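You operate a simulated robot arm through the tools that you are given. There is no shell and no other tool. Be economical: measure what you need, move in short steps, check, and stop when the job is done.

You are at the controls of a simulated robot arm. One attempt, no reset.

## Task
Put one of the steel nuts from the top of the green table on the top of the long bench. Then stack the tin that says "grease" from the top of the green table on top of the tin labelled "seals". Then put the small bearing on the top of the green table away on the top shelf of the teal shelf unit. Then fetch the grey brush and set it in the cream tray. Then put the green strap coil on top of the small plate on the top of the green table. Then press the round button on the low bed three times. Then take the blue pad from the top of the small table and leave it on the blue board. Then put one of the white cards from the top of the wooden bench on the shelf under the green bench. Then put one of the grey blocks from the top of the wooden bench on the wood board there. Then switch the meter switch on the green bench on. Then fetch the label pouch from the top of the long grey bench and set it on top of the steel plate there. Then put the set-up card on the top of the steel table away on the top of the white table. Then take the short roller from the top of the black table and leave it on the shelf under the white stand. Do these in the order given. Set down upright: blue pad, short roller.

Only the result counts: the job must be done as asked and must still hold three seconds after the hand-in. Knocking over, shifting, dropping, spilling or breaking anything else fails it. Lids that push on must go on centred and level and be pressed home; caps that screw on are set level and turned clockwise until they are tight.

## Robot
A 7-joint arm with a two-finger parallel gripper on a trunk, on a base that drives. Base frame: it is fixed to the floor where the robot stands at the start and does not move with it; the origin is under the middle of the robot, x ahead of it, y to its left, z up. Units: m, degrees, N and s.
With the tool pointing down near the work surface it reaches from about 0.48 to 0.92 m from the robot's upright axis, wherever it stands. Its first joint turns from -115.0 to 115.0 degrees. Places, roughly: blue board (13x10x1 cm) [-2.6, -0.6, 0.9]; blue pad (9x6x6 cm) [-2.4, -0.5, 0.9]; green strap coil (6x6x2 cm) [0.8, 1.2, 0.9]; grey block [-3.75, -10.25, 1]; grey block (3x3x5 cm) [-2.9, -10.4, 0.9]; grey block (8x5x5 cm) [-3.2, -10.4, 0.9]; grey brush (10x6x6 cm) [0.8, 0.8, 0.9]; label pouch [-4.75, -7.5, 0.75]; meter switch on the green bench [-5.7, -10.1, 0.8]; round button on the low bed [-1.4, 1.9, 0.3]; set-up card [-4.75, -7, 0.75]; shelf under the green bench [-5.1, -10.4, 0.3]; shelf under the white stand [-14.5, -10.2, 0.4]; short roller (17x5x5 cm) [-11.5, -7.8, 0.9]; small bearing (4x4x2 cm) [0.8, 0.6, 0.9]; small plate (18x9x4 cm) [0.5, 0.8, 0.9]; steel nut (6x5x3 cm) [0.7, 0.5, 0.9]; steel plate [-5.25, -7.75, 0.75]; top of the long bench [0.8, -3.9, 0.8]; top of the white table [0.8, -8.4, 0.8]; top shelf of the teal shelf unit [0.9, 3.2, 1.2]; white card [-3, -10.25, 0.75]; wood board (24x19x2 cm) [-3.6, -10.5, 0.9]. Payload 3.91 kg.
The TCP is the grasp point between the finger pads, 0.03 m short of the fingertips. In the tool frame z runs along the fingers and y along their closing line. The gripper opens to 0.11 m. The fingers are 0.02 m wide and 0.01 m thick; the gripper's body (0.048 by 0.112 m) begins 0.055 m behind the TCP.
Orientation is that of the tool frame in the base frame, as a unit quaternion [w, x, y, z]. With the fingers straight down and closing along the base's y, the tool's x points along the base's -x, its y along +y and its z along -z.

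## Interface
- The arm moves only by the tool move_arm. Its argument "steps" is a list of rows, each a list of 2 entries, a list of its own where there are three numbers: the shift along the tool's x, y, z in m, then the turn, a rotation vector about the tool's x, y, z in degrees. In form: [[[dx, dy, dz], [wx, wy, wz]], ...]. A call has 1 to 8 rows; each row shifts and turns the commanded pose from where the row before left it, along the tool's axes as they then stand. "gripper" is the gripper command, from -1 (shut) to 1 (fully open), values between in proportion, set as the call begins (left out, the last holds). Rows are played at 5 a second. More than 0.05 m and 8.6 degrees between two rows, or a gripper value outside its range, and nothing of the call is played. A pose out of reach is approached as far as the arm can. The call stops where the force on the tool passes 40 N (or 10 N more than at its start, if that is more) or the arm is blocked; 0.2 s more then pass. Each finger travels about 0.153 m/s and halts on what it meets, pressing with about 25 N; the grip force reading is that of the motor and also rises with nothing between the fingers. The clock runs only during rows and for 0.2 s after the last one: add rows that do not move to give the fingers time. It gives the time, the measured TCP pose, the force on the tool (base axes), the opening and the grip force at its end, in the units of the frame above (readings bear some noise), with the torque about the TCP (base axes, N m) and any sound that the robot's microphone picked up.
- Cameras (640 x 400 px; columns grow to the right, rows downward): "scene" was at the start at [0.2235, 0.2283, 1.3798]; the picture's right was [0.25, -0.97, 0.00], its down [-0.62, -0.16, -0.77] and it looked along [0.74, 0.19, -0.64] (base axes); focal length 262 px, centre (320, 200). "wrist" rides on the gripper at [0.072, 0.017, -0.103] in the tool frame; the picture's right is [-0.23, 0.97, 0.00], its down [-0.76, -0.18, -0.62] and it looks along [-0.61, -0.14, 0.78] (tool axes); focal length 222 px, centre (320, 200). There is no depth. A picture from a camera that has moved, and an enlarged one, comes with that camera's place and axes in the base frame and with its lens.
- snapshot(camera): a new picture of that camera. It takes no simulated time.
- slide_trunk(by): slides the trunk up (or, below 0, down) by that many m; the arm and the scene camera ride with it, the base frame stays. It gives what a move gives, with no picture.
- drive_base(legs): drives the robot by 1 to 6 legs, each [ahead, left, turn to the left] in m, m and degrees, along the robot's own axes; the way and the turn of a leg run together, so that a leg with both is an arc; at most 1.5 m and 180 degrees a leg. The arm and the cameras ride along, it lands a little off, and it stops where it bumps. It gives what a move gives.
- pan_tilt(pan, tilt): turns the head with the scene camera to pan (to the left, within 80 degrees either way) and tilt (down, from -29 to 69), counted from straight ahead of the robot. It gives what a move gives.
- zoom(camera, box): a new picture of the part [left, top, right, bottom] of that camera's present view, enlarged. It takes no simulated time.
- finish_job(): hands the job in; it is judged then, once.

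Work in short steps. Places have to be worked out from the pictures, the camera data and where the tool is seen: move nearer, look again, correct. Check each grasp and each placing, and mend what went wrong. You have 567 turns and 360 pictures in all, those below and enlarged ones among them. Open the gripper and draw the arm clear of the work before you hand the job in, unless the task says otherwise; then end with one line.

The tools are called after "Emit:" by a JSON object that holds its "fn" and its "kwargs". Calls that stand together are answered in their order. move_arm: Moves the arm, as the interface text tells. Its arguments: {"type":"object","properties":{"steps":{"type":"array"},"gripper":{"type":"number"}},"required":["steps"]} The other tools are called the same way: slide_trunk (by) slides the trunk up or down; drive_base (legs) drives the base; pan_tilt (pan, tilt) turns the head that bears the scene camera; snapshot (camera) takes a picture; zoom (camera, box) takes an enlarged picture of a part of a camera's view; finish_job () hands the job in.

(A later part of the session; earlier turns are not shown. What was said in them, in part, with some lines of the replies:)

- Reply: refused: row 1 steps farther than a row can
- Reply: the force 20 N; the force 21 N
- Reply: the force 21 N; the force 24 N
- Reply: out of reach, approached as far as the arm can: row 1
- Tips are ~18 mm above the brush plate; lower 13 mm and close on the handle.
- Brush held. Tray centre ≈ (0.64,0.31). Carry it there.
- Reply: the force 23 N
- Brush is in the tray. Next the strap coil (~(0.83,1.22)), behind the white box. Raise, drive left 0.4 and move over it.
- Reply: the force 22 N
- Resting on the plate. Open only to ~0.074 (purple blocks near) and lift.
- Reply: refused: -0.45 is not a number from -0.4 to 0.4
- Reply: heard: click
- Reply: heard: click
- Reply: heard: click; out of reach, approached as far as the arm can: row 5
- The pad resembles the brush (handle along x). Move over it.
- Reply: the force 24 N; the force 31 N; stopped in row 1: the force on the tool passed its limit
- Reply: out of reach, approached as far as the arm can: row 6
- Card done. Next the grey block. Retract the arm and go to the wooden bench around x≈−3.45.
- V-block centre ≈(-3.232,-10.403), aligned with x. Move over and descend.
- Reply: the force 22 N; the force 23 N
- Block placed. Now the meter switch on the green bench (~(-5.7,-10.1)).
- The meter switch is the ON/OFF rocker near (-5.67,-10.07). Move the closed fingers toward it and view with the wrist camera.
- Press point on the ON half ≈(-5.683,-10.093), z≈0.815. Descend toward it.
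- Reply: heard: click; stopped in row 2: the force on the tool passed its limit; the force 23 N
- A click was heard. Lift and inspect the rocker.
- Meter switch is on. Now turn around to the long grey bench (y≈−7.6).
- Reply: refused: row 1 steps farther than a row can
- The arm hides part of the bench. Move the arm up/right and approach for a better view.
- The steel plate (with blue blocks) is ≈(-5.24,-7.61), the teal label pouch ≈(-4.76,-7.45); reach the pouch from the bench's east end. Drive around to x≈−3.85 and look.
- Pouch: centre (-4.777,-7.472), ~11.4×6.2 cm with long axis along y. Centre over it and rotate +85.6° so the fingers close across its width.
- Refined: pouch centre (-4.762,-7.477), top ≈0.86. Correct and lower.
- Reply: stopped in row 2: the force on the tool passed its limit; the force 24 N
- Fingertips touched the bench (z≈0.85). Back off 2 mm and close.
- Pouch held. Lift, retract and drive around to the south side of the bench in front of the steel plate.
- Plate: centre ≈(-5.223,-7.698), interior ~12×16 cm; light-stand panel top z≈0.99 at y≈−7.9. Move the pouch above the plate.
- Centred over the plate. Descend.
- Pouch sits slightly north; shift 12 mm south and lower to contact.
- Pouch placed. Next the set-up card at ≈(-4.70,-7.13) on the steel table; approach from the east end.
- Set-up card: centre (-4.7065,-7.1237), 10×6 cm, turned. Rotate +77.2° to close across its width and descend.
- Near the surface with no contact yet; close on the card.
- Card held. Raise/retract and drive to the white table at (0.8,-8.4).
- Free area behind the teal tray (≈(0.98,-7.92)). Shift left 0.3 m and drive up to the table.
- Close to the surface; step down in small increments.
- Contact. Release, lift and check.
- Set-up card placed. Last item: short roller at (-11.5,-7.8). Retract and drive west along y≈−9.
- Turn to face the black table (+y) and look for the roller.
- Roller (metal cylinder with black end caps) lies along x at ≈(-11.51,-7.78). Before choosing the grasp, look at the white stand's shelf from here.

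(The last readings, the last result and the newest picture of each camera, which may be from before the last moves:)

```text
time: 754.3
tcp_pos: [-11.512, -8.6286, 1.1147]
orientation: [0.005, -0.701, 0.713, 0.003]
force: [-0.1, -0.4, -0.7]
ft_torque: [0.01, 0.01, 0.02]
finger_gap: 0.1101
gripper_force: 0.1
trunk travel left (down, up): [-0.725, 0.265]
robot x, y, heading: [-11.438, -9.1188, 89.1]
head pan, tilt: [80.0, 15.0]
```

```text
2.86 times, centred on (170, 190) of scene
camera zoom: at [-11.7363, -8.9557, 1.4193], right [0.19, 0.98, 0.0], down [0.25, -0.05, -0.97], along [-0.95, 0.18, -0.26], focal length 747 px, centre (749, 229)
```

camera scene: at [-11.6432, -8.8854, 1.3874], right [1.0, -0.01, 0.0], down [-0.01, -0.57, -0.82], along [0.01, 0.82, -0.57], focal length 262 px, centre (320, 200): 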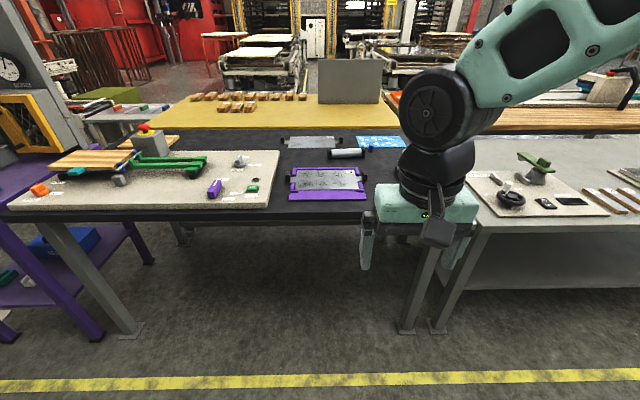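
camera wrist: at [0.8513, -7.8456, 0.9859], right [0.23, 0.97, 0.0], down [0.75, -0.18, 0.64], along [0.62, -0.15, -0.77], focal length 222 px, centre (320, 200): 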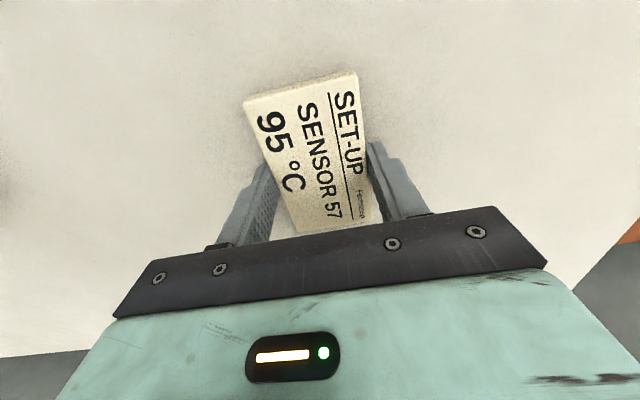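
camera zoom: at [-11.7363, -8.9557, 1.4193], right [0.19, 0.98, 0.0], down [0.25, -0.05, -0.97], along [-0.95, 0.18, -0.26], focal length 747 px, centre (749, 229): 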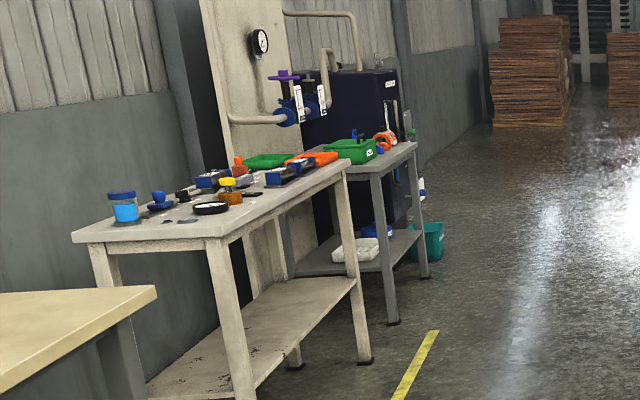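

The white stand's shelf is open at the front, so the same pitched placement works. I'll grasp the roller with the tool pitched 45° along its axis. Drive up to the table.

Emit:
{"fn": "drive_base", "kwargs": {"legs": [[0.57, 0, 0.8]]}}

Emit:
{"fn": "pan_tilt", "kwargs": {"pan": 0, "tilt": 45}}

Emit:
{"fn": "move_arm", "kwargs": {"steps": [[[-0.045, 0, 0], [0, 0, 0]], [[-0.045, 0, 0], [0, 0, 0]], [[-0.045, 0, 0], [0, 0, 0]], [[-0.045, 0, 0], [0, 0, 0]], [[-0.03, 0, 0], [0, 0, 0]]]}}

Emit:
{"fn": "snapshot", "kwargs": {"camera": "scene"}}

Emit:
{"fn": "snapshot", "kwargs": {"camera": "wrist"}}

```text
time: 757.5
tcp_pos: [-11.5162, -8.0606, 1.1138]
orientation: [0.007, -0.707, 0.707, 0.003]
force: [1.4, 0.3, -0.3]
ft_torque: [0.02, 0.02, -0.02]
finger_gap: 0.1098
gripper_force: 0.1
trunk travel left (down, up): [-0.725, 0.265]
robot x, y, heading: [-11.4362, -8.5526, 90.0]
head pan, tilt: [80.0, 15.0]
```

```text
time: 759.0
tcp_pos: [-11.5158, -8.0601, 1.1136]
orientation: [0.006, -0.707, 0.707, 0.004]
force: [0.6, -0.5, 0.4]
ft_torque: [0.01, -0.04, 0.0]
finger_gap: 0.11
gripper_force: 0.0
trunk travel left (down, up): [-0.725, 0.265]
robot x, y, heading: [-11.4356, -8.5492, 90.0]
head pan, tilt: [0.0, 45.0]
```

```text
time: 760.2
tcp_pos: [-11.5155, -7.8496, 1.1185]
orientation: [0.007, -0.707, 0.708, 0.003]
force: [0.8, -1.3, -0.3]
ft_torque: [0.03, 0.0, 0.0]
finger_gap: 0.1101
gripper_force: 0.0
trunk travel left (down, up): [-0.725, 0.265]
robot x, y, heading: [-11.4358, -8.5528, 90.3]
head pan, tilt: [0.0, 45.0]
```

```text
120 pictures are left
camera scene: at [-11.6427, -8.3269, 1.3725], right [1.0, 0.0, 0.0], down [0.0, -0.71, -0.71], along [0.0, 0.71, -0.71], focal length 262 px, centre (320, 200)
```

scene: 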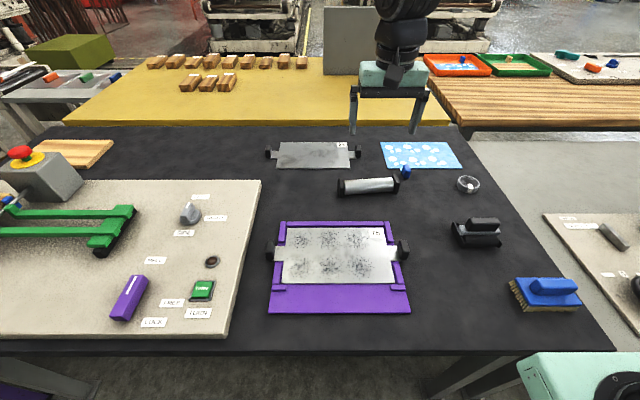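

```text
119 pictures are left
camera wrist: at [-11.5321, -7.922, 1.2221], right [-0.97, 0.23, 0.0], down [0.18, 0.75, 0.64], along [0.15, 0.62, -0.77], focal length 222 px, centre (320, 200)
```

wrist: 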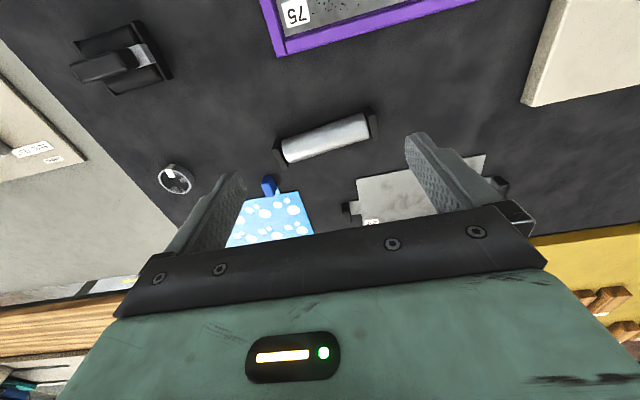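

Emit:
{"fn": "zoom", "kwargs": {"camera": "wrist", "box": [260, 90, 400, 190]}}

Emit:
{"fn": "zoom", "kwargs": {"camera": "scene", "box": [310, 150, 430, 220]}}

```text
4.00 times, centred on (330, 140) of wrist
camera zoom: at [-11.5321, -7.922, 1.2221], right [-0.97, 0.23, 0.0], down [0.18, 0.75, 0.64], along [0.15, 0.62, -0.77], focal length 888 px, centre (280, 440)
```

zoom: 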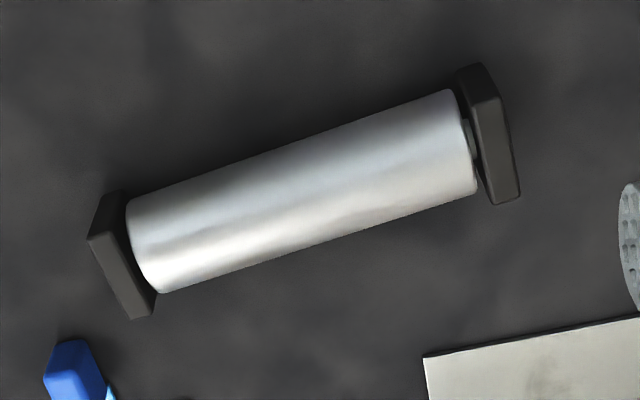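

```text
5.33 times, centred on (370, 185) of scene
camera zoom: at [-11.6427, -8.3269, 1.3725], right [1.0, 0.0, 0.0], down [0.0, -0.71, -0.71], along [0.0, 0.71, -0.71], focal length 1395 px, centre (53, 280)
```

zoom: 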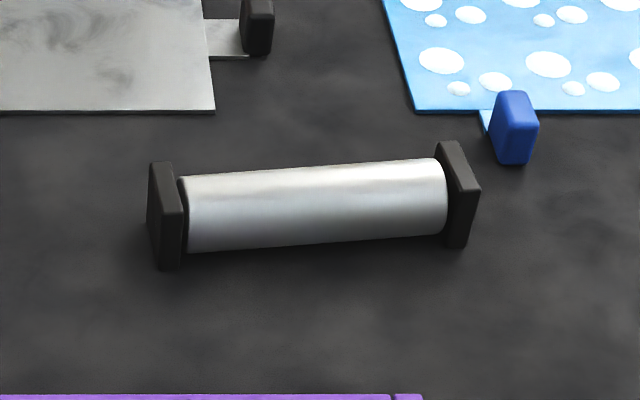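

Roller centre ≈(-11.507,-7.775), axis turned +6.5°. Yaw +83.5°, then pitch 45° (wrist to the west, clear of the blue block).

Emit:
{"fn": "move_arm", "kwargs": {"steps": [[[0, 0, 0], [0, 0, 8.35]], [[0, 0, 0], [0, 0, 8.35]], [[0, 0, 0], [0, 0, 8.35]], [[0, 0, 0], [0, 0, 8.35]], [[0, 0, 0], [0, 0, 8.35]], [[0, 0, 0], [0, 0, 8.35]], [[0, 0, 0], [0, 0, 8.35]], [[0, 0, 0], [0, 0, 8.35]]]}}

Emit:
{"fn": "move_arm", "kwargs": {"steps": [[[0, 0, 0], [0, 0, 8.35]], [[0, 0, 0], [0, 0, 8.35]], [[0, 0, 0], [0, -7.5, 0]], [[0, 0, 0], [0, -7.5, 0]], [[0, 0, 0], [0, -7.5, 0]], [[0, 0, 0], [0, -7.5, 0]], [[0, 0, 0], [0, -7.5, 0]], [[0, 0, 0], [0, -7.5, 0]]]}}

Emit:
{"fn": "snapshot", "kwargs": {"camera": "scene"}}

```text
time: 762.0
tcp_pos: [-11.5148, -7.8504, 1.1173]
orientation: [0.003, -0.199, 0.98, 0.006]
force: [0.4, -0.3, 0.1]
ft_torque: [-0.04, 0.04, -0.01]
finger_gap: 0.1101
gripper_force: 0.1
trunk travel left (down, up): [-0.725, 0.265]
robot x, y, heading: [-11.436, -8.553, 89.8]
head pan, tilt: [0.0, 45.0]
```

```text
time: 763.9
tcp_pos: [-11.5149, -7.8501, 1.1177]
orientation: [0.385, -0.049, 0.921, 0.028]
force: [0.7, -0.1, -0.2]
ft_torque: [0.0, -0.03, 0.06]
finger_gap: 0.1099
gripper_force: 0.0
trunk travel left (down, up): [-0.725, 0.265]
robot x, y, heading: [-11.4336, -8.5514, 90.1]
head pan, tilt: [0.0, 45.0]
```

```text
116 pictures are left
camera scene: at [-11.6424, -8.3265, 1.3726], right [1.0, 0.0, 0.0], down [0.0, -0.71, -0.71], along [0.0, 0.71, -0.71], focal length 262 px, centre (320, 200)
```

scene: 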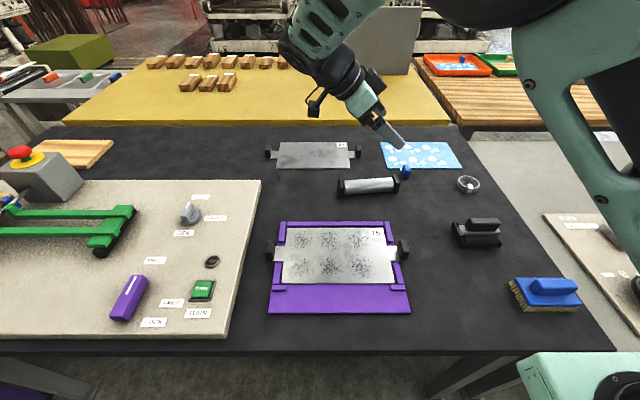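

Pose reached. Move down toward the roller.

Emit:
{"fn": "move_arm", "kwargs": {"steps": [[[0.0, 0.0357, 0], [0, 0, 0]], [[0, 0.0356, 0], [0, 0, 0]], [[0.0288, 0, 0.0309], [0, 0, 0]], [[0.0288, 0, 0.0309], [0, 0, 0]], [[0.0288, 0, 0.0309], [0, 0, 0]], [[0.0288, 0, 0.0309], [0, 0, 0]]]}}

Emit:
{"fn": "snapshot", "kwargs": {"camera": "wrist"}}

Emit:
{"fn": "zoom", "kwargs": {"camera": "scene", "box": [290, 110, 450, 220]}}

```text
time: 765.2
tcp_pos: [-11.5178, -7.7763, 0.9509]
orientation: [0.384, -0.048, 0.922, 0.028]
force: [0.3, 0.8, 0.4]
ft_torque: [0.03, 0.01, -0.01]
finger_gap: 0.11
gripper_force: 0.0
trunk travel left (down, up): [-0.725, 0.265]
robot x, y, heading: [-11.4346, -8.5532, 90.2]
head pan, tilt: [0.0, 45.0]
```

```text
115 pictures are left
camera wrist: at [-11.6429, -7.7725, 0.9733], right [0.05, 0.98, 0.18], down [0.11, -0.18, 0.98], along [0.99, -0.03, -0.12], focal length 222 px, centre (320, 200)
```

wrist: 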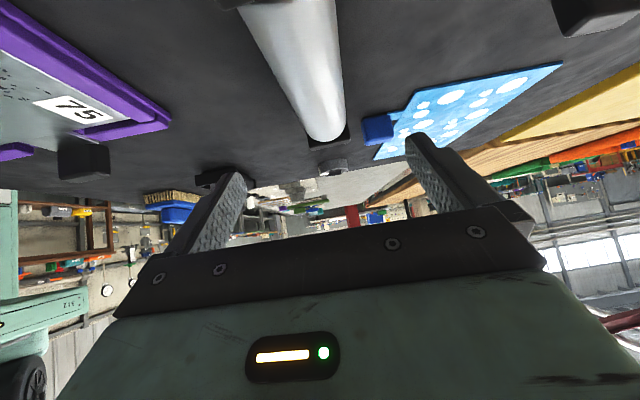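

```text
3.64 times, centred on (370, 165) of scene
camera zoom: at [-11.6426, -8.3268, 1.3726], right [1.0, 0.0, 0.0], down [0.0, -0.71, -0.71], along [0.0, 0.71, -0.71], focal length 951 px, centre (138, 327)
```

zoom: 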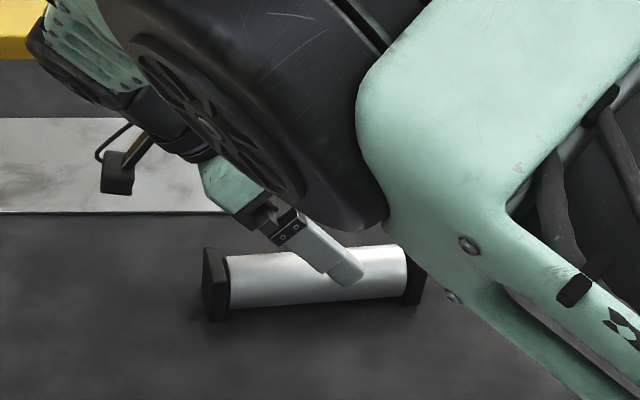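

Emit:
{"fn": "snapshot", "kwargs": {"camera": "scene"}}

```text
113 pictures are left
camera scene: at [-11.6426, -8.3268, 1.3726], right [1.0, 0.0, 0.0], down [0.0, -0.71, -0.71], along [0.0, 0.71, -0.71], focal length 262 px, centre (320, 200)
```

scene: 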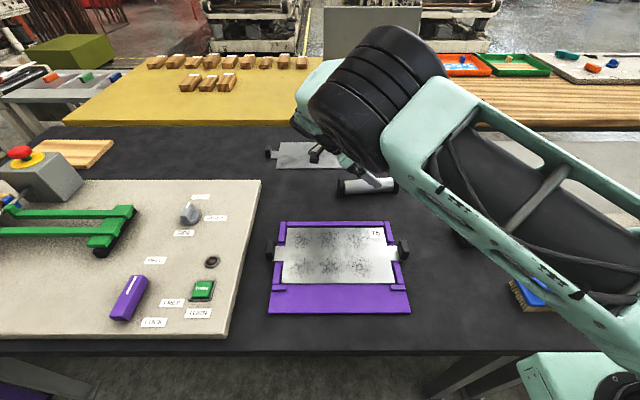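

Emit:
{"fn": "move_arm", "kwargs": {"steps": [[[0.0178, 0, 0.0176], [0, 0, 0]], [[0.0178, 0, 0.0176], [0, 0, 0]], [[0, 0, 0], [0, 0, 0]]]}}

Emit:
{"fn": "snapshot", "kwargs": {"camera": "wrist"}}

Emit:
{"fn": "zoom", "kwargs": {"camera": "scene", "box": [290, 110, 450, 220]}}

```text
time: 766.0
tcp_pos: [-11.5171, -7.7758, 0.9011]
orientation: [0.384, -0.047, 0.922, 0.028]
force: [0.0, 0.7, 0.6]
ft_torque: [0.01, -0.02, -0.02]
finger_gap: 0.1099
gripper_force: 0.1
trunk travel left (down, up): [-0.725, 0.265]
robot x, y, heading: [-11.4367, -8.5497, 90.1]
head pan, tilt: [0.0, 45.0]
```

```text
112 pictures are left
camera wrist: at [-11.6425, -7.7719, 0.9228], right [0.05, 0.98, 0.18], down [0.11, -0.18, 0.98], along [0.99, -0.03, -0.12], focal length 222 px, centre (320, 200)
```

wrist: 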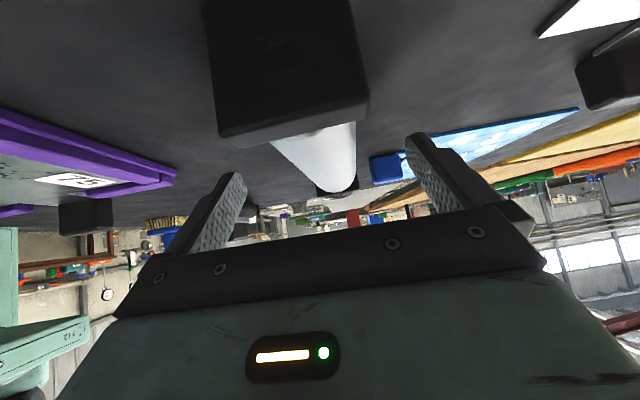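

```text
3.64 times, centred on (370, 165) of scene
camera zoom: at [-11.6428, -8.3265, 1.3725], right [1.0, 0.0, 0.0], down [0.0, -0.71, -0.71], along [0.0, 0.71, -0.71], focal length 951 px, centre (138, 327)
```

zoom: 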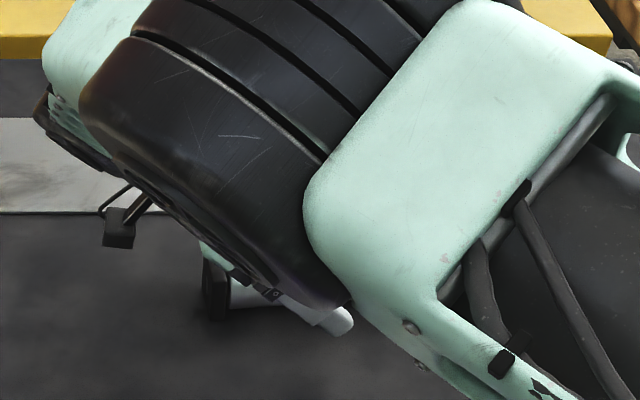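

Emit:
{"fn": "move_arm", "kwargs": {"steps": [[[0.006, 0, 0.006], [0, 0, 0]], [[0.006, 0, 0.006], [0, 0, 0]]]}}

Emit:
{"fn": "snapshot", "kwargs": {"camera": "wrist"}}

```text
time: 766.6
tcp_pos: [-11.5174, -7.7757, 0.8824]
orientation: [0.384, -0.049, 0.921, 0.027]
force: [-0.5, 0.1, -0.4]
ft_torque: [-0.01, 0.0, 0.02]
finger_gap: 0.1099
gripper_force: 0.2
trunk travel left (down, up): [-0.725, 0.265]
robot x, y, heading: [-11.4391, -8.551, 90.2]
head pan, tilt: [0.0, 45.0]
```

```text
110 pictures are left
camera wrist: at [-11.6418, -7.7719, 0.9055], right [0.05, 0.98, 0.17], down [0.11, -0.18, 0.98], along [0.99, -0.03, -0.12], focal length 222 px, centre (320, 200)
```

wrist: 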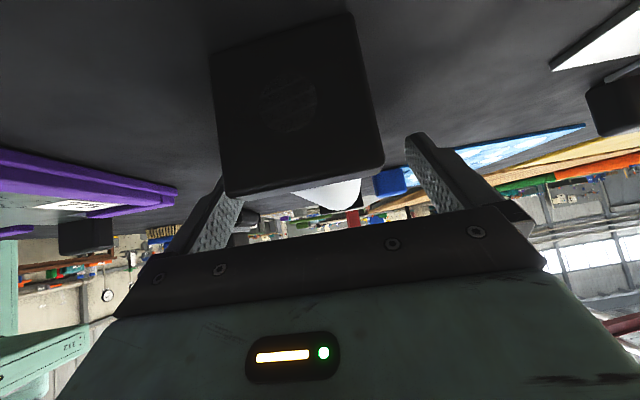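

Close on the roller.

Emit:
{"fn": "move_arm", "kwargs": {"steps": [[[0, 0, 0], [0, 0, 0]], [[0, 0, 0], [0, 0, 0]], [[0, 0, 0], [0, 0, 0]]], "gripper": -1}}

Emit:
{"fn": "move_arm", "kwargs": {"steps": [[[-0.014, 0, -0.014], [0, 0, 0]], [[-0.028, 0, -0.028], [0, 0, 0]], [[0, 0, 0], [0, 0, 0]]]}}

Emit:
{"fn": "snapshot", "kwargs": {"camera": "wrist"}}

Emit:
{"fn": "snapshot", "kwargs": {"camera": "scene"}}

```text
time: 767.5
tcp_pos: [-11.5168, -7.7755, 0.8829]
orientation: [0.384, -0.05, 0.922, 0.029]
force: [0.3, 1.5, 2.3]
ft_torque: [-0.03, 0.07, -0.19]
finger_gap: 0.0413
gripper_force: 25.4
trunk travel left (down, up): [-0.725, 0.265]
robot x, y, heading: [-11.4365, -8.5536, 90.3]
head pan, tilt: [0.0, 45.0]
```

```text
time: 768.2
tcp_pos: [-11.5168, -7.7757, 0.9417]
orientation: [0.384, -0.049, 0.922, 0.028]
force: [-0.8, 1.5, -3.1]
ft_torque: [-0.02, 0.02, 0.05]
finger_gap: 0.0414
gripper_force: 24.6
trunk travel left (down, up): [-0.725, 0.265]
robot x, y, heading: [-11.4382, -8.5502, 89.9]
head pan, tilt: [0.0, 45.0]
```

```text
109 pictures are left
camera wrist: at [-11.6423, -7.7727, 0.9644], right [0.05, 0.98, 0.17], down [0.11, -0.18, 0.98], along [0.99, -0.03, -0.12], focal length 222 px, centre (320, 200)
```

wrist: 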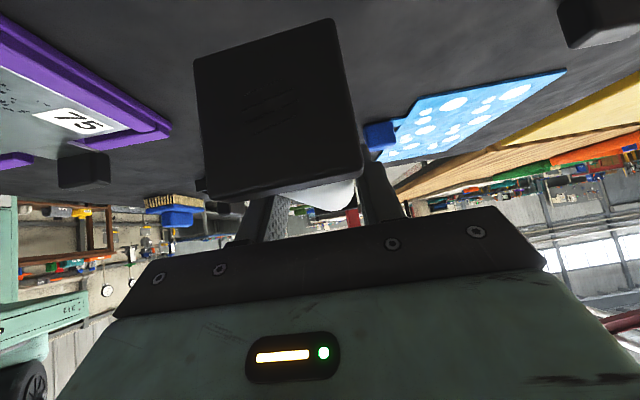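

```text
108 pictures are left
camera scene: at [-11.6428, -8.3262, 1.3724], right [1.0, 0.0, 0.0], down [0.0, -0.71, -0.71], along [0.0, 0.71, -0.71], focal length 262 px, centre (320, 200)
```

scene: 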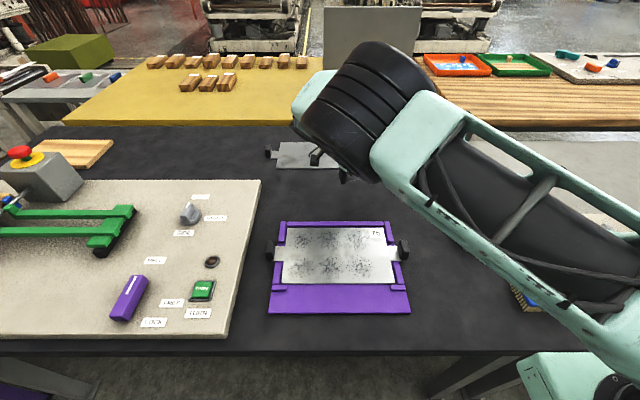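

Roller held level. Lift, then swing the tool azimuth back toward the robot's forward direction.

Emit:
{"fn": "move_arm", "kwargs": {"steps": [[[-0.0285, 0, -0.028], [0, 0, 0]], [[-0.0285, 0, -0.028], [0, 0, 0]], [[-0.0285, 0, -0.028], [0, 0, 0]], [[-0.0285, 0, -0.028], [0, 0, 0]], [[0, 0, 0], [-5.944, 0.115, -5.856]], [[0, 0, 0], [-5.944, 0.115, -5.856]], [[0, 0, 0], [-5.944, 0.115, -5.856]], [[0, 0, 0], [-5.944, 0.115, -5.856]]]}}

Emit:
{"fn": "move_arm", "kwargs": {"steps": [[[0, 0, 0], [-5.944, 0.115, -5.856]], [[0, 0, 0], [-5.944, 0.115, -5.856]], [[0, 0, 0], [-5.944, 0.115, -5.856]], [[0, 0, 0], [-5.944, 0.115, -5.856]], [[0, 0, 0], [-5.944, 0.115, -5.856]], [[0, 0, 0], [-5.944, 0.115, -5.856]]]}}

Emit:
{"fn": "snapshot", "kwargs": {"camera": "scene"}}

Emit:
{"fn": "snapshot", "kwargs": {"camera": "wrist"}}

```text
time: 770.0
tcp_pos: [-11.5159, -7.7794, 1.1016]
orientation: [0.36, -0.313, 0.868, 0.138]
force: [-0.1, -0.3, -3.9]
ft_torque: [-0.02, 0.04, 0.03]
finger_gap: 0.0414
gripper_force: 24.6
trunk travel left (down, up): [-0.725, 0.265]
robot x, y, heading: [-11.4378, -8.5495, 89.7]
head pan, tilt: [0.0, 45.0]
```

```text
time: 771.5
tcp_pos: [-11.5163, -7.7783, 1.1019]
orientation: [0.267, -0.651, 0.654, 0.278]
force: [-0.4, -0.5, -4.0]
ft_torque: [-0.04, -0.02, -0.02]
finger_gap: 0.0412
gripper_force: 25.4
trunk travel left (down, up): [-0.725, 0.265]
robot x, y, heading: [-11.4387, -8.5552, 89.9]
head pan, tilt: [0.0, 45.0]
```

```text
107 pictures are left
camera scene: at [-11.6432, -8.3264, 1.3724], right [1.0, 0.0, 0.0], down [0.0, -0.71, -0.71], along [0.0, 0.71, -0.71], focal length 262 px, centre (320, 200)
```

scene: 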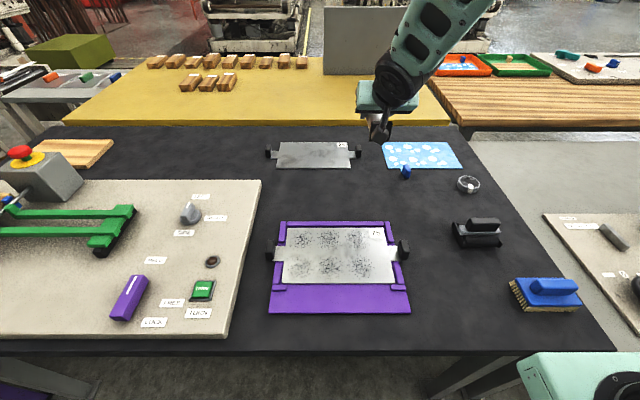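

```text
106 pictures are left
camera wrist: at [-11.5333, -7.9018, 1.1247], right [-0.97, 0.16, 0.18], down [0.19, 0.09, 0.98], along [0.14, 0.98, -0.12], focal length 222 px, centre (320, 200)
```

wrist: 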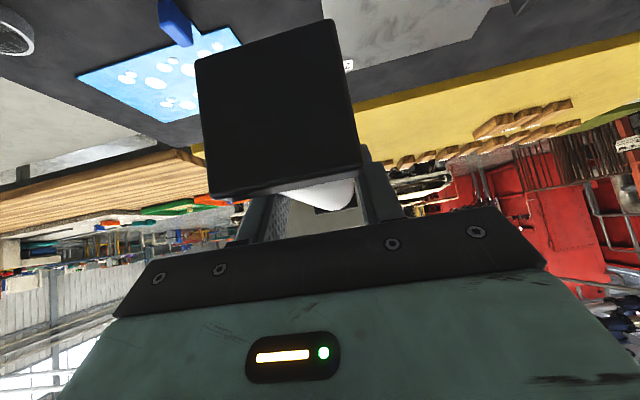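

Retract, back off, turn west and drive to the white stand.

Emit:
{"fn": "move_arm", "kwargs": {"steps": [[[0.0281, 0, -0.0284], [0, 0, 0]], [[0.0281, 0, -0.0284], [0, 0, 0]], [[0.0281, 0, -0.0284], [0, 0, 0]], [[0.0281, 0, -0.0284], [0, 0, 0]]]}}

Emit:
{"fn": "drive_base", "kwargs": {"legs": [[-0.5, 0, 0], [0, 0, 90], [1.5, 0, 0], [0.9, 0, 0]]}}

Emit:
{"fn": "pan_tilt", "kwargs": {"pan": 45, "tilt": 30}}

Emit:
{"fn": "snapshot", "kwargs": {"camera": "scene"}}

```text
time: 772.5
tcp_pos: [-11.5185, -7.9374, 1.1022]
orientation: [0.268, -0.65, 0.655, 0.278]
force: [0.1, 0.7, -2.9]
ft_torque: [-0.07, 0.01, -0.01]
finger_gap: 0.0413
gripper_force: 25.0
trunk travel left (down, up): [-0.725, 0.265]
robot x, y, heading: [-11.434, -8.5496, 90.0]
head pan, tilt: [0.0, 45.0]
```

```text
time: 790.5
tcp_pos: [-14.4335, -9.1368, 1.1019]
orientation: [0.006, 0.923, -0.005, -0.385]
force: [-0.1, 0.7, -3.6]
ft_torque: [0.02, -0.06, -0.01]
finger_gap: 0.0413
gripper_force: 25.0
trunk travel left (down, up): [-0.725, 0.265]
robot x, y, heading: [-13.8224, -9.0552, -180.1]
head pan, tilt: [0.0, 45.0]
```

```text
time: 791.6
tcp_pos: [-14.4346, -9.1374, 1.1012]
orientation: [0.007, 0.923, -0.005, -0.386]
force: [0.0, -0.1, -2.3]
ft_torque: [0.02, 0.0, 0.01]
finger_gap: 0.0416
gripper_force: 25.1
trunk travel left (down, up): [-0.725, 0.265]
robot x, y, heading: [-13.8222, -9.0554, -179.6]
head pan, tilt: [45.0, 30.0]
```

```text
105 pictures are left
camera scene: at [-14.0272, -9.3221, 1.395], right [-0.71, 0.71, 0.0], down [0.35, 0.35, -0.87], along [-0.61, -0.61, -0.5], focal length 262 px, centre (320, 200)
```

scene: 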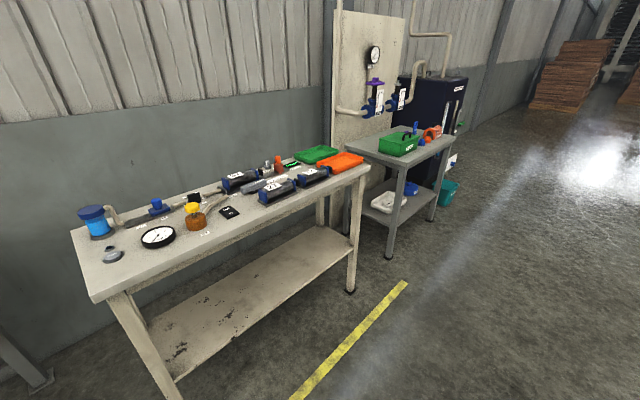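

Stand: front edge y≈−10.04, x −13.94…−15.12; shelf z≈0.4 and empty. Move in front of it, face −y, and lower the trunk.

Emit:
{"fn": "drive_base", "kwargs": {"legs": [[0.62, -0.1, 0], [0, 0, 90]]}}

Emit:
{"fn": "slide_trunk", "kwargs": {"by": -0.4}}

Emit:
{"fn": "pan_tilt", "kwargs": {"pan": 0, "tilt": 20}}

Emit:
{"fn": "snapshot", "kwargs": {"camera": "scene"}}

```text
time: 799.0
tcp_pos: [-14.3584, -9.5676, 1.1023]
orientation: [0.279, 0.652, 0.653, -0.267]
force: [0.6, -0.4, -3.0]
ft_torque: [0.05, -0.03, 0.0]
finger_gap: 0.0414
gripper_force: 25.0
trunk travel left (down, up): [-0.725, 0.265]
robot x, y, heading: [-14.4442, -8.9565, -89.5]
head pan, tilt: [45.0, 30.0]
```

```text
time: 802.9
tcp_pos: [-14.3597, -9.5669, 0.7017]
orientation: [0.279, 0.652, 0.653, -0.266]
force: [-0.1, -0.2, -3.6]
ft_torque: [0.03, 0.0, 0.0]
finger_gap: 0.041
gripper_force: 24.8
trunk travel left (down, up): [-0.325, 0.665]
robot x, y, heading: [-14.4467, -8.9563, -89.4]
head pan, tilt: [45.0, 30.0]
```

```text
time: 804.0
tcp_pos: [-14.3585, -9.5671, 0.7016]
orientation: [0.278, 0.653, 0.653, -0.266]
force: [0.2, -0.1, -3.1]
ft_torque: [0.05, 0.0, 0.02]
finger_gap: 0.0415
gripper_force: 25.3
trunk travel left (down, up): [-0.325, 0.665]
robot x, y, heading: [-14.4432, -8.9558, -89.4]
head pan, tilt: [0.0, 20.0]
```

```text
104 pictures are left
camera scene: at [-14.239, -9.1853, 1.0111], right [-1.0, -0.01, 0.0], down [0.0, 0.34, -0.94], along [0.01, -0.94, -0.34], focal length 262 px, centre (320, 200)
```

scene: 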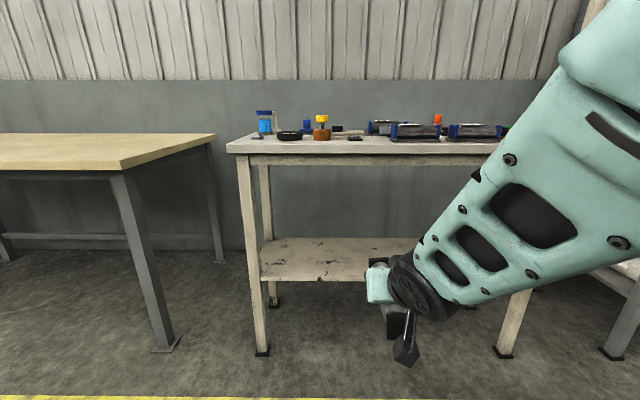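

Emit:
{"fn": "slide_trunk", "kwargs": {"by": -0.24}}

Emit:
{"fn": "move_arm", "kwargs": {"steps": [[[-0.028, 0, 0.028], [0, 0, 0]], [[-0.028, 0, 0.028], [0, 0, 0]], [[-0.028, 0, 0.028], [0, 0, 0]], [[-0.028, 0, 0.028], [0, 0, 0]], [[-0.028, 0, 0.028], [0, 0, 0]]]}}

Emit:
{"fn": "snapshot", "kwargs": {"camera": "scene"}}

Emit:
{"fn": "snapshot", "kwargs": {"camera": "wrist"}}

```text
time: 806.5
tcp_pos: [-14.3588, -9.5675, 0.4628]
orientation: [0.278, 0.653, 0.653, -0.266]
force: [0.0, -0.8, -2.5]
ft_torque: [0.04, -0.03, 0.02]
finger_gap: 0.0412
gripper_force: 25.0
trunk travel left (down, up): [-0.085, 0.905]
robot x, y, heading: [-14.4481, -8.9567, -89.7]
head pan, tilt: [0.0, 20.0]
```

```text
time: 807.7
tcp_pos: [-14.3595, -9.7652, 0.4625]
orientation: [0.278, 0.652, 0.653, -0.266]
force: [0.2, 0.8, -3.3]
ft_torque: [0.04, -0.03, -0.02]
finger_gap: 0.0415
gripper_force: 24.7
trunk travel left (down, up): [-0.085, 0.905]
robot x, y, heading: [-14.4495, -8.9553, -89.3]
head pan, tilt: [0.0, 20.0]
```

```text
103 pictures are left
camera scene: at [-14.239, -9.1853, 0.7711], right [-1.0, -0.01, 0.0], down [0.0, 0.34, -0.94], along [0.01, -0.94, -0.34], focal length 262 px, centre (320, 200)
```

scene: 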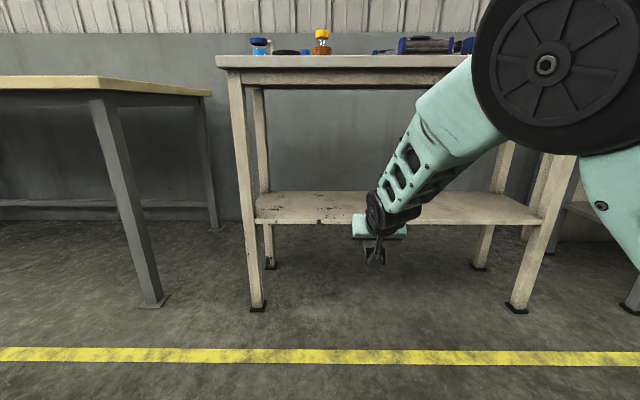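

```text
102 pictures are left
camera wrist: at [-14.3425, -9.6406, 0.4857], right [0.97, -0.15, 0.18], down [-0.19, -0.09, 0.98], along [-0.13, -0.98, -0.12], focal length 222 px, centre (320, 200)
```

wrist: 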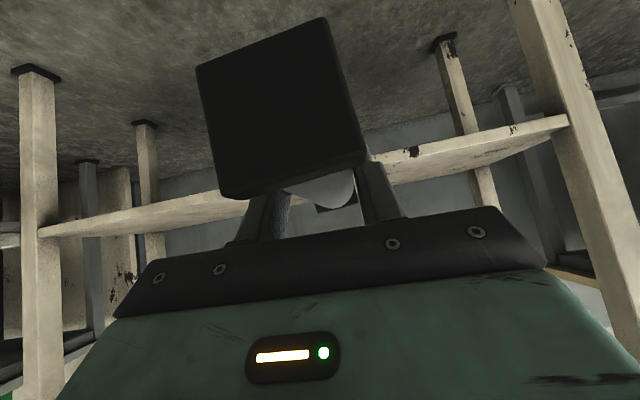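

Emit:
{"fn": "drive_base", "kwargs": {"legs": [[0.26, 0, 0]]}}

Emit:
{"fn": "snapshot", "kwargs": {"camera": "scene"}}

Emit:
{"fn": "snapshot", "kwargs": {"camera": "wrist"}}

```text
time: 809.5
tcp_pos: [-14.3561, -10.0272, 0.463]
orientation: [0.278, 0.653, 0.652, -0.266]
force: [1.0, -0.3, -3.5]
ft_torque: [0.02, 0.02, -0.03]
finger_gap: 0.0414
gripper_force: 25.1
trunk travel left (down, up): [-0.085, 0.905]
robot x, y, heading: [-14.4442, -9.216, -89.6]
head pan, tilt: [0.0, 20.0]
```

```text
101 pictures are left
camera scene: at [-14.2367, -9.4459, 0.7711], right [-1.0, -0.01, 0.0], down [0.0, 0.34, -0.94], along [0.01, -0.94, -0.34], focal length 262 px, centre (320, 200)
```

scene: 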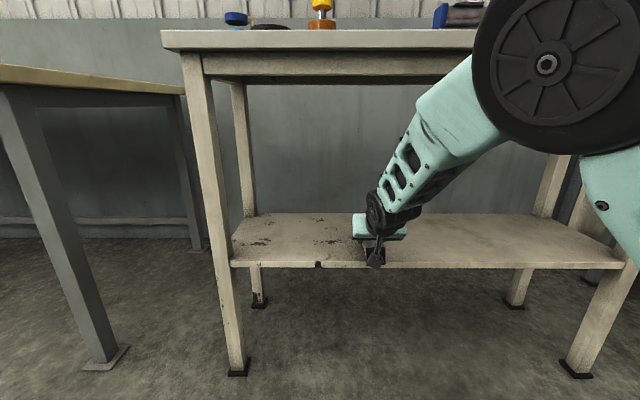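

```text
100 pictures are left
camera wrist: at [-14.341, -9.9007, 0.4858], right [0.97, -0.15, 0.18], down [-0.19, -0.09, 0.98], along [-0.13, -0.98, -0.12], focal length 222 px, centre (320, 200)
```

wrist: 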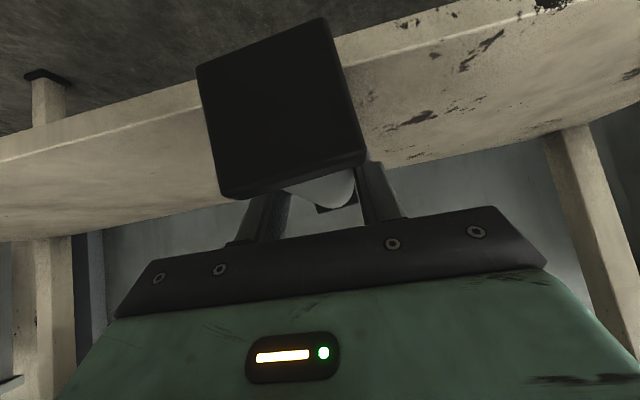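

Shelf: front y≈−10.05, back ≈−10.39, z≈0.372. Drive 8 cm more, then extend the arm 8 cm.

Emit:
{"fn": "drive_base", "kwargs": {"legs": [[0.08, 0, 0]]}}

Emit:
{"fn": "move_arm", "kwargs": {"steps": [[[-0.0195, 0, 0.0195], [0, 0, 0]], [[-0.0195, 0, 0.0195], [0, 0, 0]], [[-0.0195, 0, 0.0195], [0, 0, 0]]]}}

Emit:
{"fn": "snapshot", "kwargs": {"camera": "scene"}}

Emit:
{"fn": "snapshot", "kwargs": {"camera": "wrist"}}

```text
time: 810.6
tcp_pos: [-14.3559, -10.1066, 0.4636]
orientation: [0.278, 0.653, 0.652, -0.267]
force: [-0.7, 0.6, -2.7]
ft_torque: [0.03, -0.02, 0.01]
finger_gap: 0.0412
gripper_force: 25.5
trunk travel left (down, up): [-0.085, 0.905]
robot x, y, heading: [-14.4401, -9.2967, -89.3]
head pan, tilt: [0.0, 20.0]
```

```text
time: 811.4
tcp_pos: [-14.3567, -10.1889, 0.4634]
orientation: [0.279, 0.652, 0.653, -0.265]
force: [0.4, 0.1, -4.2]
ft_torque: [0.08, 0.01, 0.0]
finger_gap: 0.0414
gripper_force: 25.2
trunk travel left (down, up): [-0.085, 0.905]
robot x, y, heading: [-14.4442, -9.2936, -89.5]
head pan, tilt: [0.0, 20.0]
```

```text
99 pictures are left
camera scene: at [-14.2361, -9.5263, 0.7711], right [-1.0, -0.01, 0.0], down [0.0, 0.34, -0.94], along [0.01, -0.94, -0.34], focal length 262 px, centre (320, 200)
```

scene: 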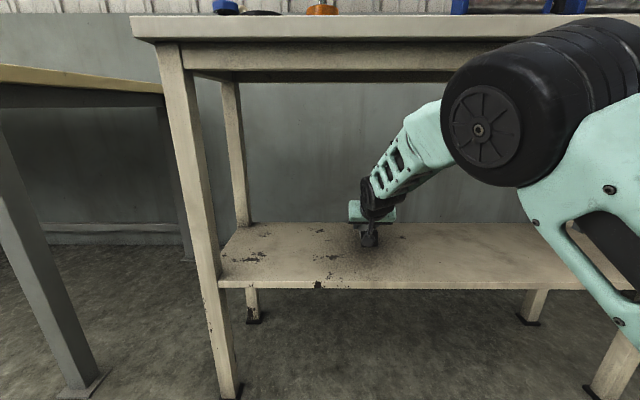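

```text
98 pictures are left
camera wrist: at [-14.3398, -10.0635, 0.4864], right [0.97, -0.15, 0.18], down [-0.19, -0.09, 0.98], along [-0.13, -0.98, -0.12], focal length 222 px, centre (320, 200)
```

wrist: 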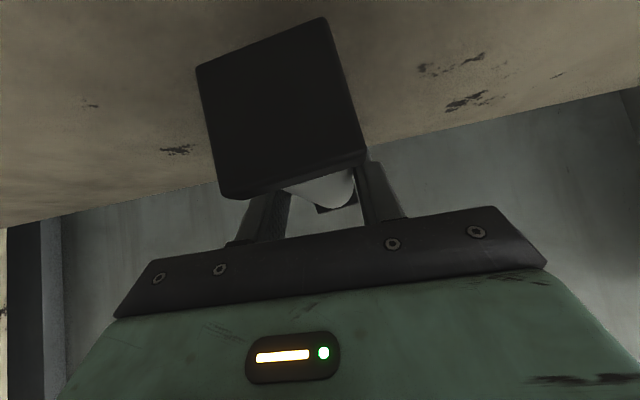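

Emit:
{"fn": "move_arm", "kwargs": {"steps": [[[0.0085, 0, 0.0085], [0, 0, 0]], [[0.0085, 0, 0.0085], [0, 0, 0]], [[0.006, 0, 0.006], [0, 0, 0]]]}}

Emit:
{"fn": "zoom", "kwargs": {"camera": "scene", "box": [310, 170, 450, 300]}}

Emit:
{"fn": "snapshot", "kwargs": {"camera": "wrist"}}

```text
time: 812.2
tcp_pos: [-14.356, -10.1898, 0.4348]
orientation: [0.281, 0.653, 0.651, -0.268]
force: [-1.2, -0.8, 13.3]
ft_torque: [-0.53, -0.19, -0.46]
finger_gap: 0.0415
gripper_force: 25.1
trunk travel left (down, up): [-0.085, 0.905]
robot x, y, heading: [-14.4439, -9.2955, -89.5]
head pan, tilt: [0.0, 20.0]
```

```text
3.08 times, centred on (380, 235) of scene
camera zoom: at [-14.2362, -9.5259, 0.7717], right [-1.0, -0.01, 0.0], down [0.0, 0.34, -0.94], along [0.01, -0.94, -0.34], focal length 805 px, centre (135, 92)
```

zoom: 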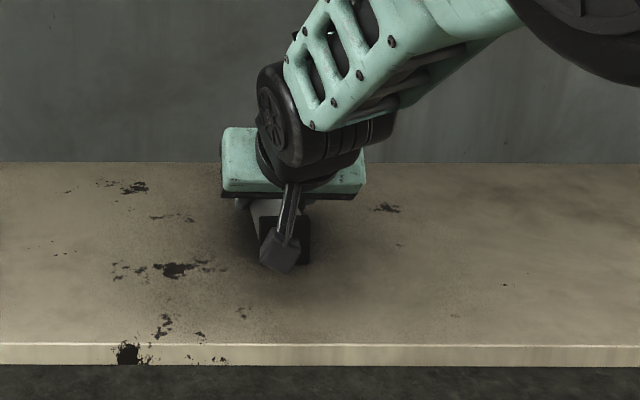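

```text
96 pictures are left
camera wrist: at [-14.3398, -10.0649, 0.4569], right [0.97, -0.15, 0.18], down [-0.2, -0.09, 0.98], along [-0.13, -0.98, -0.11], focal length 222 px, centre (320, 200)
```

wrist: 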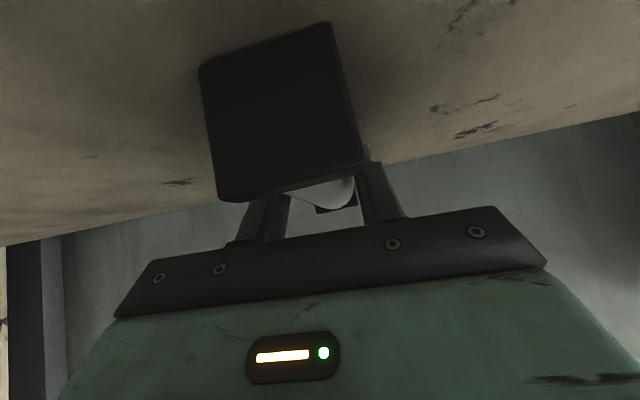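

Far end touched first; press slightly more so the roller levels.

Emit:
{"fn": "move_arm", "kwargs": {"steps": [[[0.001, 0, 0.001], [0, 0, 0]], [[0.0007, 0, 0.0007], [0, 0, 0]]]}}

Emit:
{"fn": "zoom", "kwargs": {"camera": "scene", "box": [340, 190, 420, 270]}}

Emit:
{"fn": "zoom", "kwargs": {"camera": "wrist", "box": [180, 0, 400, 210]}}

```text
time: 812.8
tcp_pos: [-14.3571, -10.1904, 0.4312]
orientation: [0.281, 0.652, 0.651, -0.268]
force: [-3.9, -2.1, 25.9]
ft_torque: [-0.1, 0.07, -0.39]
finger_gap: 0.0418
gripper_force: 25.0
trunk travel left (down, up): [-0.085, 0.905]
robot x, y, heading: [-14.442, -9.2948, -89.6]
head pan, tilt: [0.0, 20.0]
```

```text
5.00 times, centred on (380, 230) of scene
camera zoom: at [-14.2362, -9.5257, 0.7717], right [-1.0, -0.01, 0.0], down [0.0, 0.34, -0.94], along [0.01, -0.94, -0.34], focal length 1308 px, centre (20, 50)
```

zoom: 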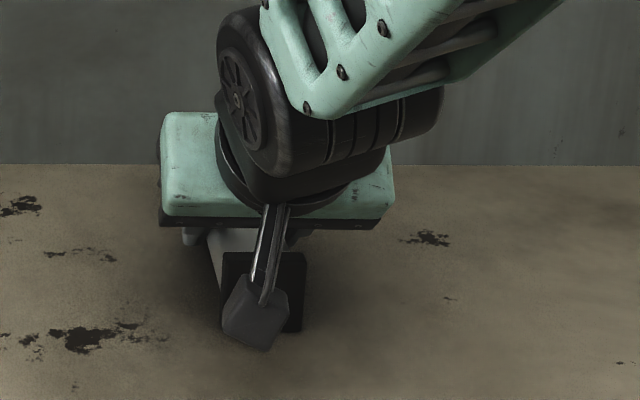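

```text
1.90 times, centred on (290, 105) of wrist
camera zoom: at [-14.34, -10.0648, 0.4545], right [0.97, -0.15, 0.18], down [-0.19, -0.09, 0.98], along [-0.13, -0.98, -0.11], focal length 423 px, centre (377, 381)
```

zoom: 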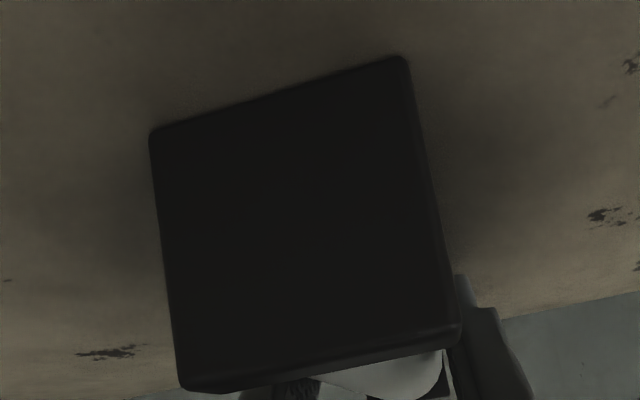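

Level contact. Release and lift straight up.

Emit:
{"fn": "move_arm", "kwargs": {"steps": [[[0, 0, 0], [0, 0, 0]], [[0, 0, 0], [0, 0, 0]], [[0, 0, 0], [0, 0, 0]], [[-0.007, 0, -0.007], [0, 0, 0]], [[-0.02, 0, -0.02], [0, 0, 0]], [[-0.025, 0, -0.025], [0, 0, 0]]], "gripper": 1}}

Emit:
{"fn": "snapshot", "kwargs": {"camera": "wrist"}}

Emit:
{"fn": "zoom", "kwargs": {"camera": "scene", "box": [310, 170, 450, 300]}}

```text
time: 813.2
tcp_pos: [-14.3442, -10.1873, 0.4291]
orientation: [0.282, 0.649, 0.656, -0.262]
force: [3.3, 4.7, 6.6]
ft_torque: [0.03, 0.3, -0.17]
finger_gap: 0.1082
gripper_force: 0.1
trunk travel left (down, up): [-0.085, 0.905]
robot x, y, heading: [-14.4426, -9.2981, -89.5]
head pan, tilt: [0.0, 20.0]
stopped in row 2: the force on the tool passed its limit (the readings are from after the stop); the commanded pose is now the measured one
```

```text
93 pictures are left
camera wrist: at [-14.3303, -10.0613, 0.4525], right [0.97, -0.14, 0.18], down [-0.2, -0.1, 0.98], along [-0.12, -0.99, -0.12], focal length 222 px, centre (320, 200)
```

wrist: 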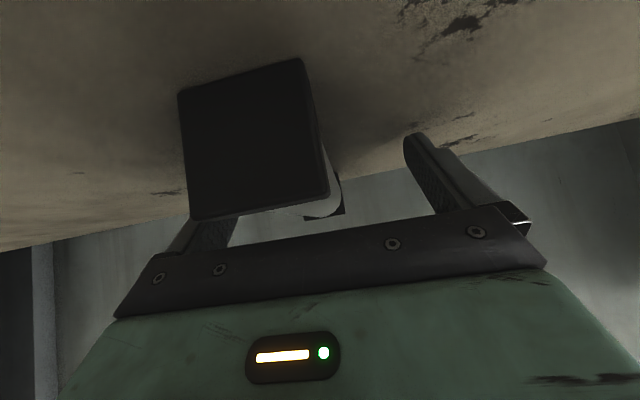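

```text
3.08 times, centred on (380, 235) of scene
camera zoom: at [-14.2354, -9.5257, 0.7709], right [-1.0, -0.01, 0.0], down [0.0, 0.34, -0.94], along [0.01, -0.94, -0.34], focal length 805 px, centre (135, 92)
```

zoom: 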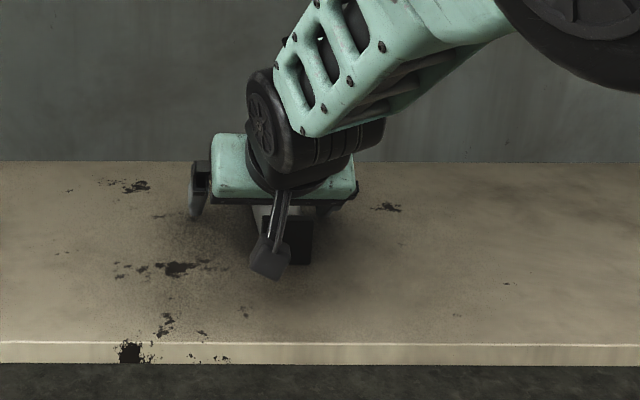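

Released; the arm just relaxed sideways. Now lift gently.

Emit:
{"fn": "move_arm", "kwargs": {"steps": [[[-0.003, 0, -0.003], [0, 0, 0]], [[-0.005, 0, -0.005], [0, 0, 0]]]}}

Emit:
{"fn": "snapshot", "kwargs": {"camera": "wrist"}}

```text
time: 813.9
tcp_pos: [-14.3466, -10.1872, 0.44]
orientation: [0.281, 0.649, 0.656, -0.262]
force: [0.4, -0.5, -0.8]
ft_torque: [0.04, 0.0, -0.01]
finger_gap: 0.11
gripper_force: 0.1
trunk travel left (down, up): [-0.085, 0.905]
robot x, y, heading: [-14.4433, -9.2951, -89.2]
head pan, tilt: [0.0, 20.0]
```

```text
91 pictures are left
camera wrist: at [-14.3322, -10.0615, 0.4628], right [0.97, -0.14, 0.18], down [-0.2, -0.1, 0.98], along [-0.12, -0.98, -0.12], focal length 222 px, centre (320, 200)
```

wrist: 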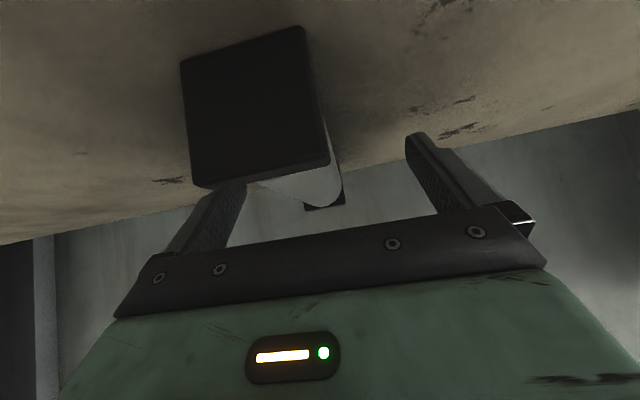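

Clear of contact. Lift further and check the roller.

Emit:
{"fn": "move_arm", "kwargs": {"steps": [[[-0.015, 0, -0.015], [0, 0, 0]], [[-0.02, 0, -0.02], [0, 0, 0]], [[-0.02, 0, -0.02], [0, 0, 0]]]}}

Emit:
{"fn": "snapshot", "kwargs": {"camera": "wrist"}}

Emit:
{"fn": "zoom", "kwargs": {"camera": "scene", "box": [310, 170, 450, 300]}}

```text
time: 814.6
tcp_pos: [-14.3474, -10.1879, 0.5175]
orientation: [0.282, 0.649, 0.656, -0.263]
force: [0.7, 0.2, 0.0]
ft_torque: [0.0, 0.02, -0.02]
finger_gap: 0.11
gripper_force: 0.1
trunk travel left (down, up): [-0.085, 0.905]
robot x, y, heading: [-14.4414, -9.2978, -89.2]
head pan, tilt: [0.0, 20.0]
```

```text
90 pictures are left
camera wrist: at [-14.3338, -10.0611, 0.5411], right [0.97, -0.14, 0.18], down [-0.2, -0.1, 0.98], along [-0.12, -0.99, -0.12], focal length 222 px, centre (320, 200)
```

wrist: 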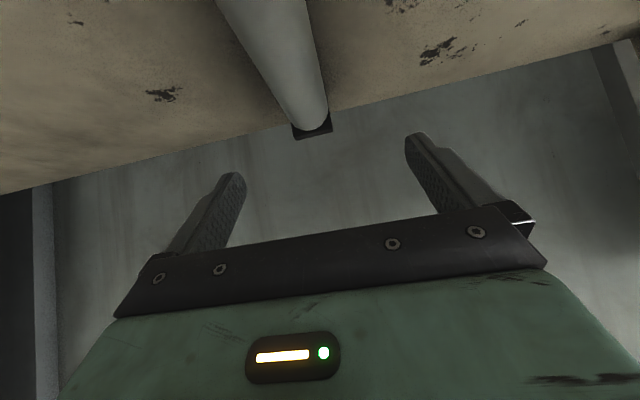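

```text
3.08 times, centred on (380, 235) of scene
camera zoom: at [-14.2355, -9.526, 0.7711], right [-1.0, -0.01, 0.0], down [0.0, 0.34, -0.94], along [0.01, -0.94, -0.34], focal length 805 px, centre (135, 92)
```

zoom: 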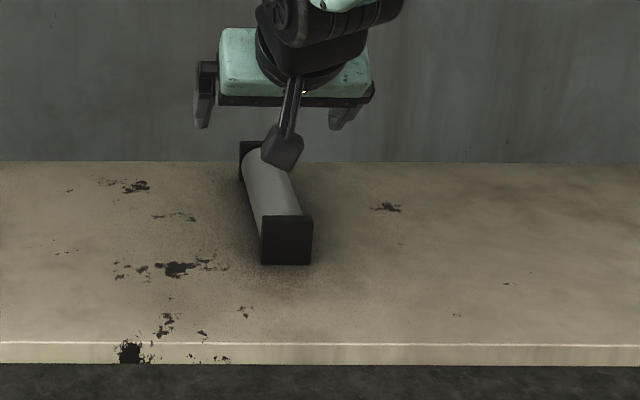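

The roller rests properly on its caps on the shelf. Back the arm out clear of the stand.

Emit:
{"fn": "drive_base", "kwargs": {"legs": [[-0.6, 0, 0]]}}

Emit:
{"fn": "pan_tilt", "kwargs": {"pan": 0, "tilt": 20}}

Emit:
{"fn": "snapshot", "kwargs": {"camera": "scene"}}

```text
time: 818.0
tcp_pos: [-14.3512, -9.5907, 0.5177]
orientation: [0.282, 0.647, 0.658, -0.262]
force: [-0.5, 0.4, -0.1]
ft_torque: [0.01, -0.01, 0.0]
finger_gap: 0.1099
gripper_force: 0.0
trunk travel left (down, up): [-0.085, 0.905]
robot x, y, heading: [-14.4507, -8.7016, -89.2]
head pan, tilt: [0.0, 20.0]
```

```text
time: 818.6
tcp_pos: [-14.3505, -9.5888, 0.5179]
orientation: [0.281, 0.648, 0.657, -0.263]
force: [-0.5, 0.2, -0.5]
ft_torque: [-0.03, 0.01, 0.01]
finger_gap: 0.11
gripper_force: 0.0
trunk travel left (down, up): [-0.085, 0.905]
robot x, y, heading: [-14.4495, -8.6977, -89.1]
head pan, tilt: [0.0, 20.0]
```

```text
88 pictures are left
camera scene: at [-14.2419, -8.9286, 0.7711], right [-1.0, -0.02, 0.0], down [-0.01, 0.34, -0.94], along [0.01, -0.94, -0.34], focal length 262 px, centre (320, 200)
```

scene: 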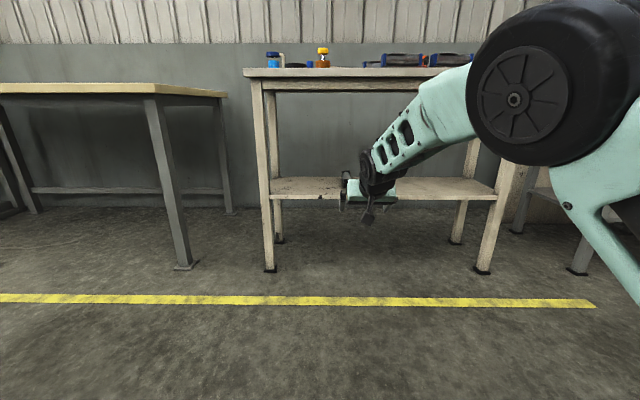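

All thirteen tasks are done in order, the gripper is open and the arm is clear of the stand. Handing in.

Emit:
{"fn": "finish_job", "kwargs": {}}

```text
The job is handed in.
```

I did all thirteen tasks in the order given, and checked each one by picture or by the clicks heard. I opened the gripper, drew the arm clear and handed the job in.
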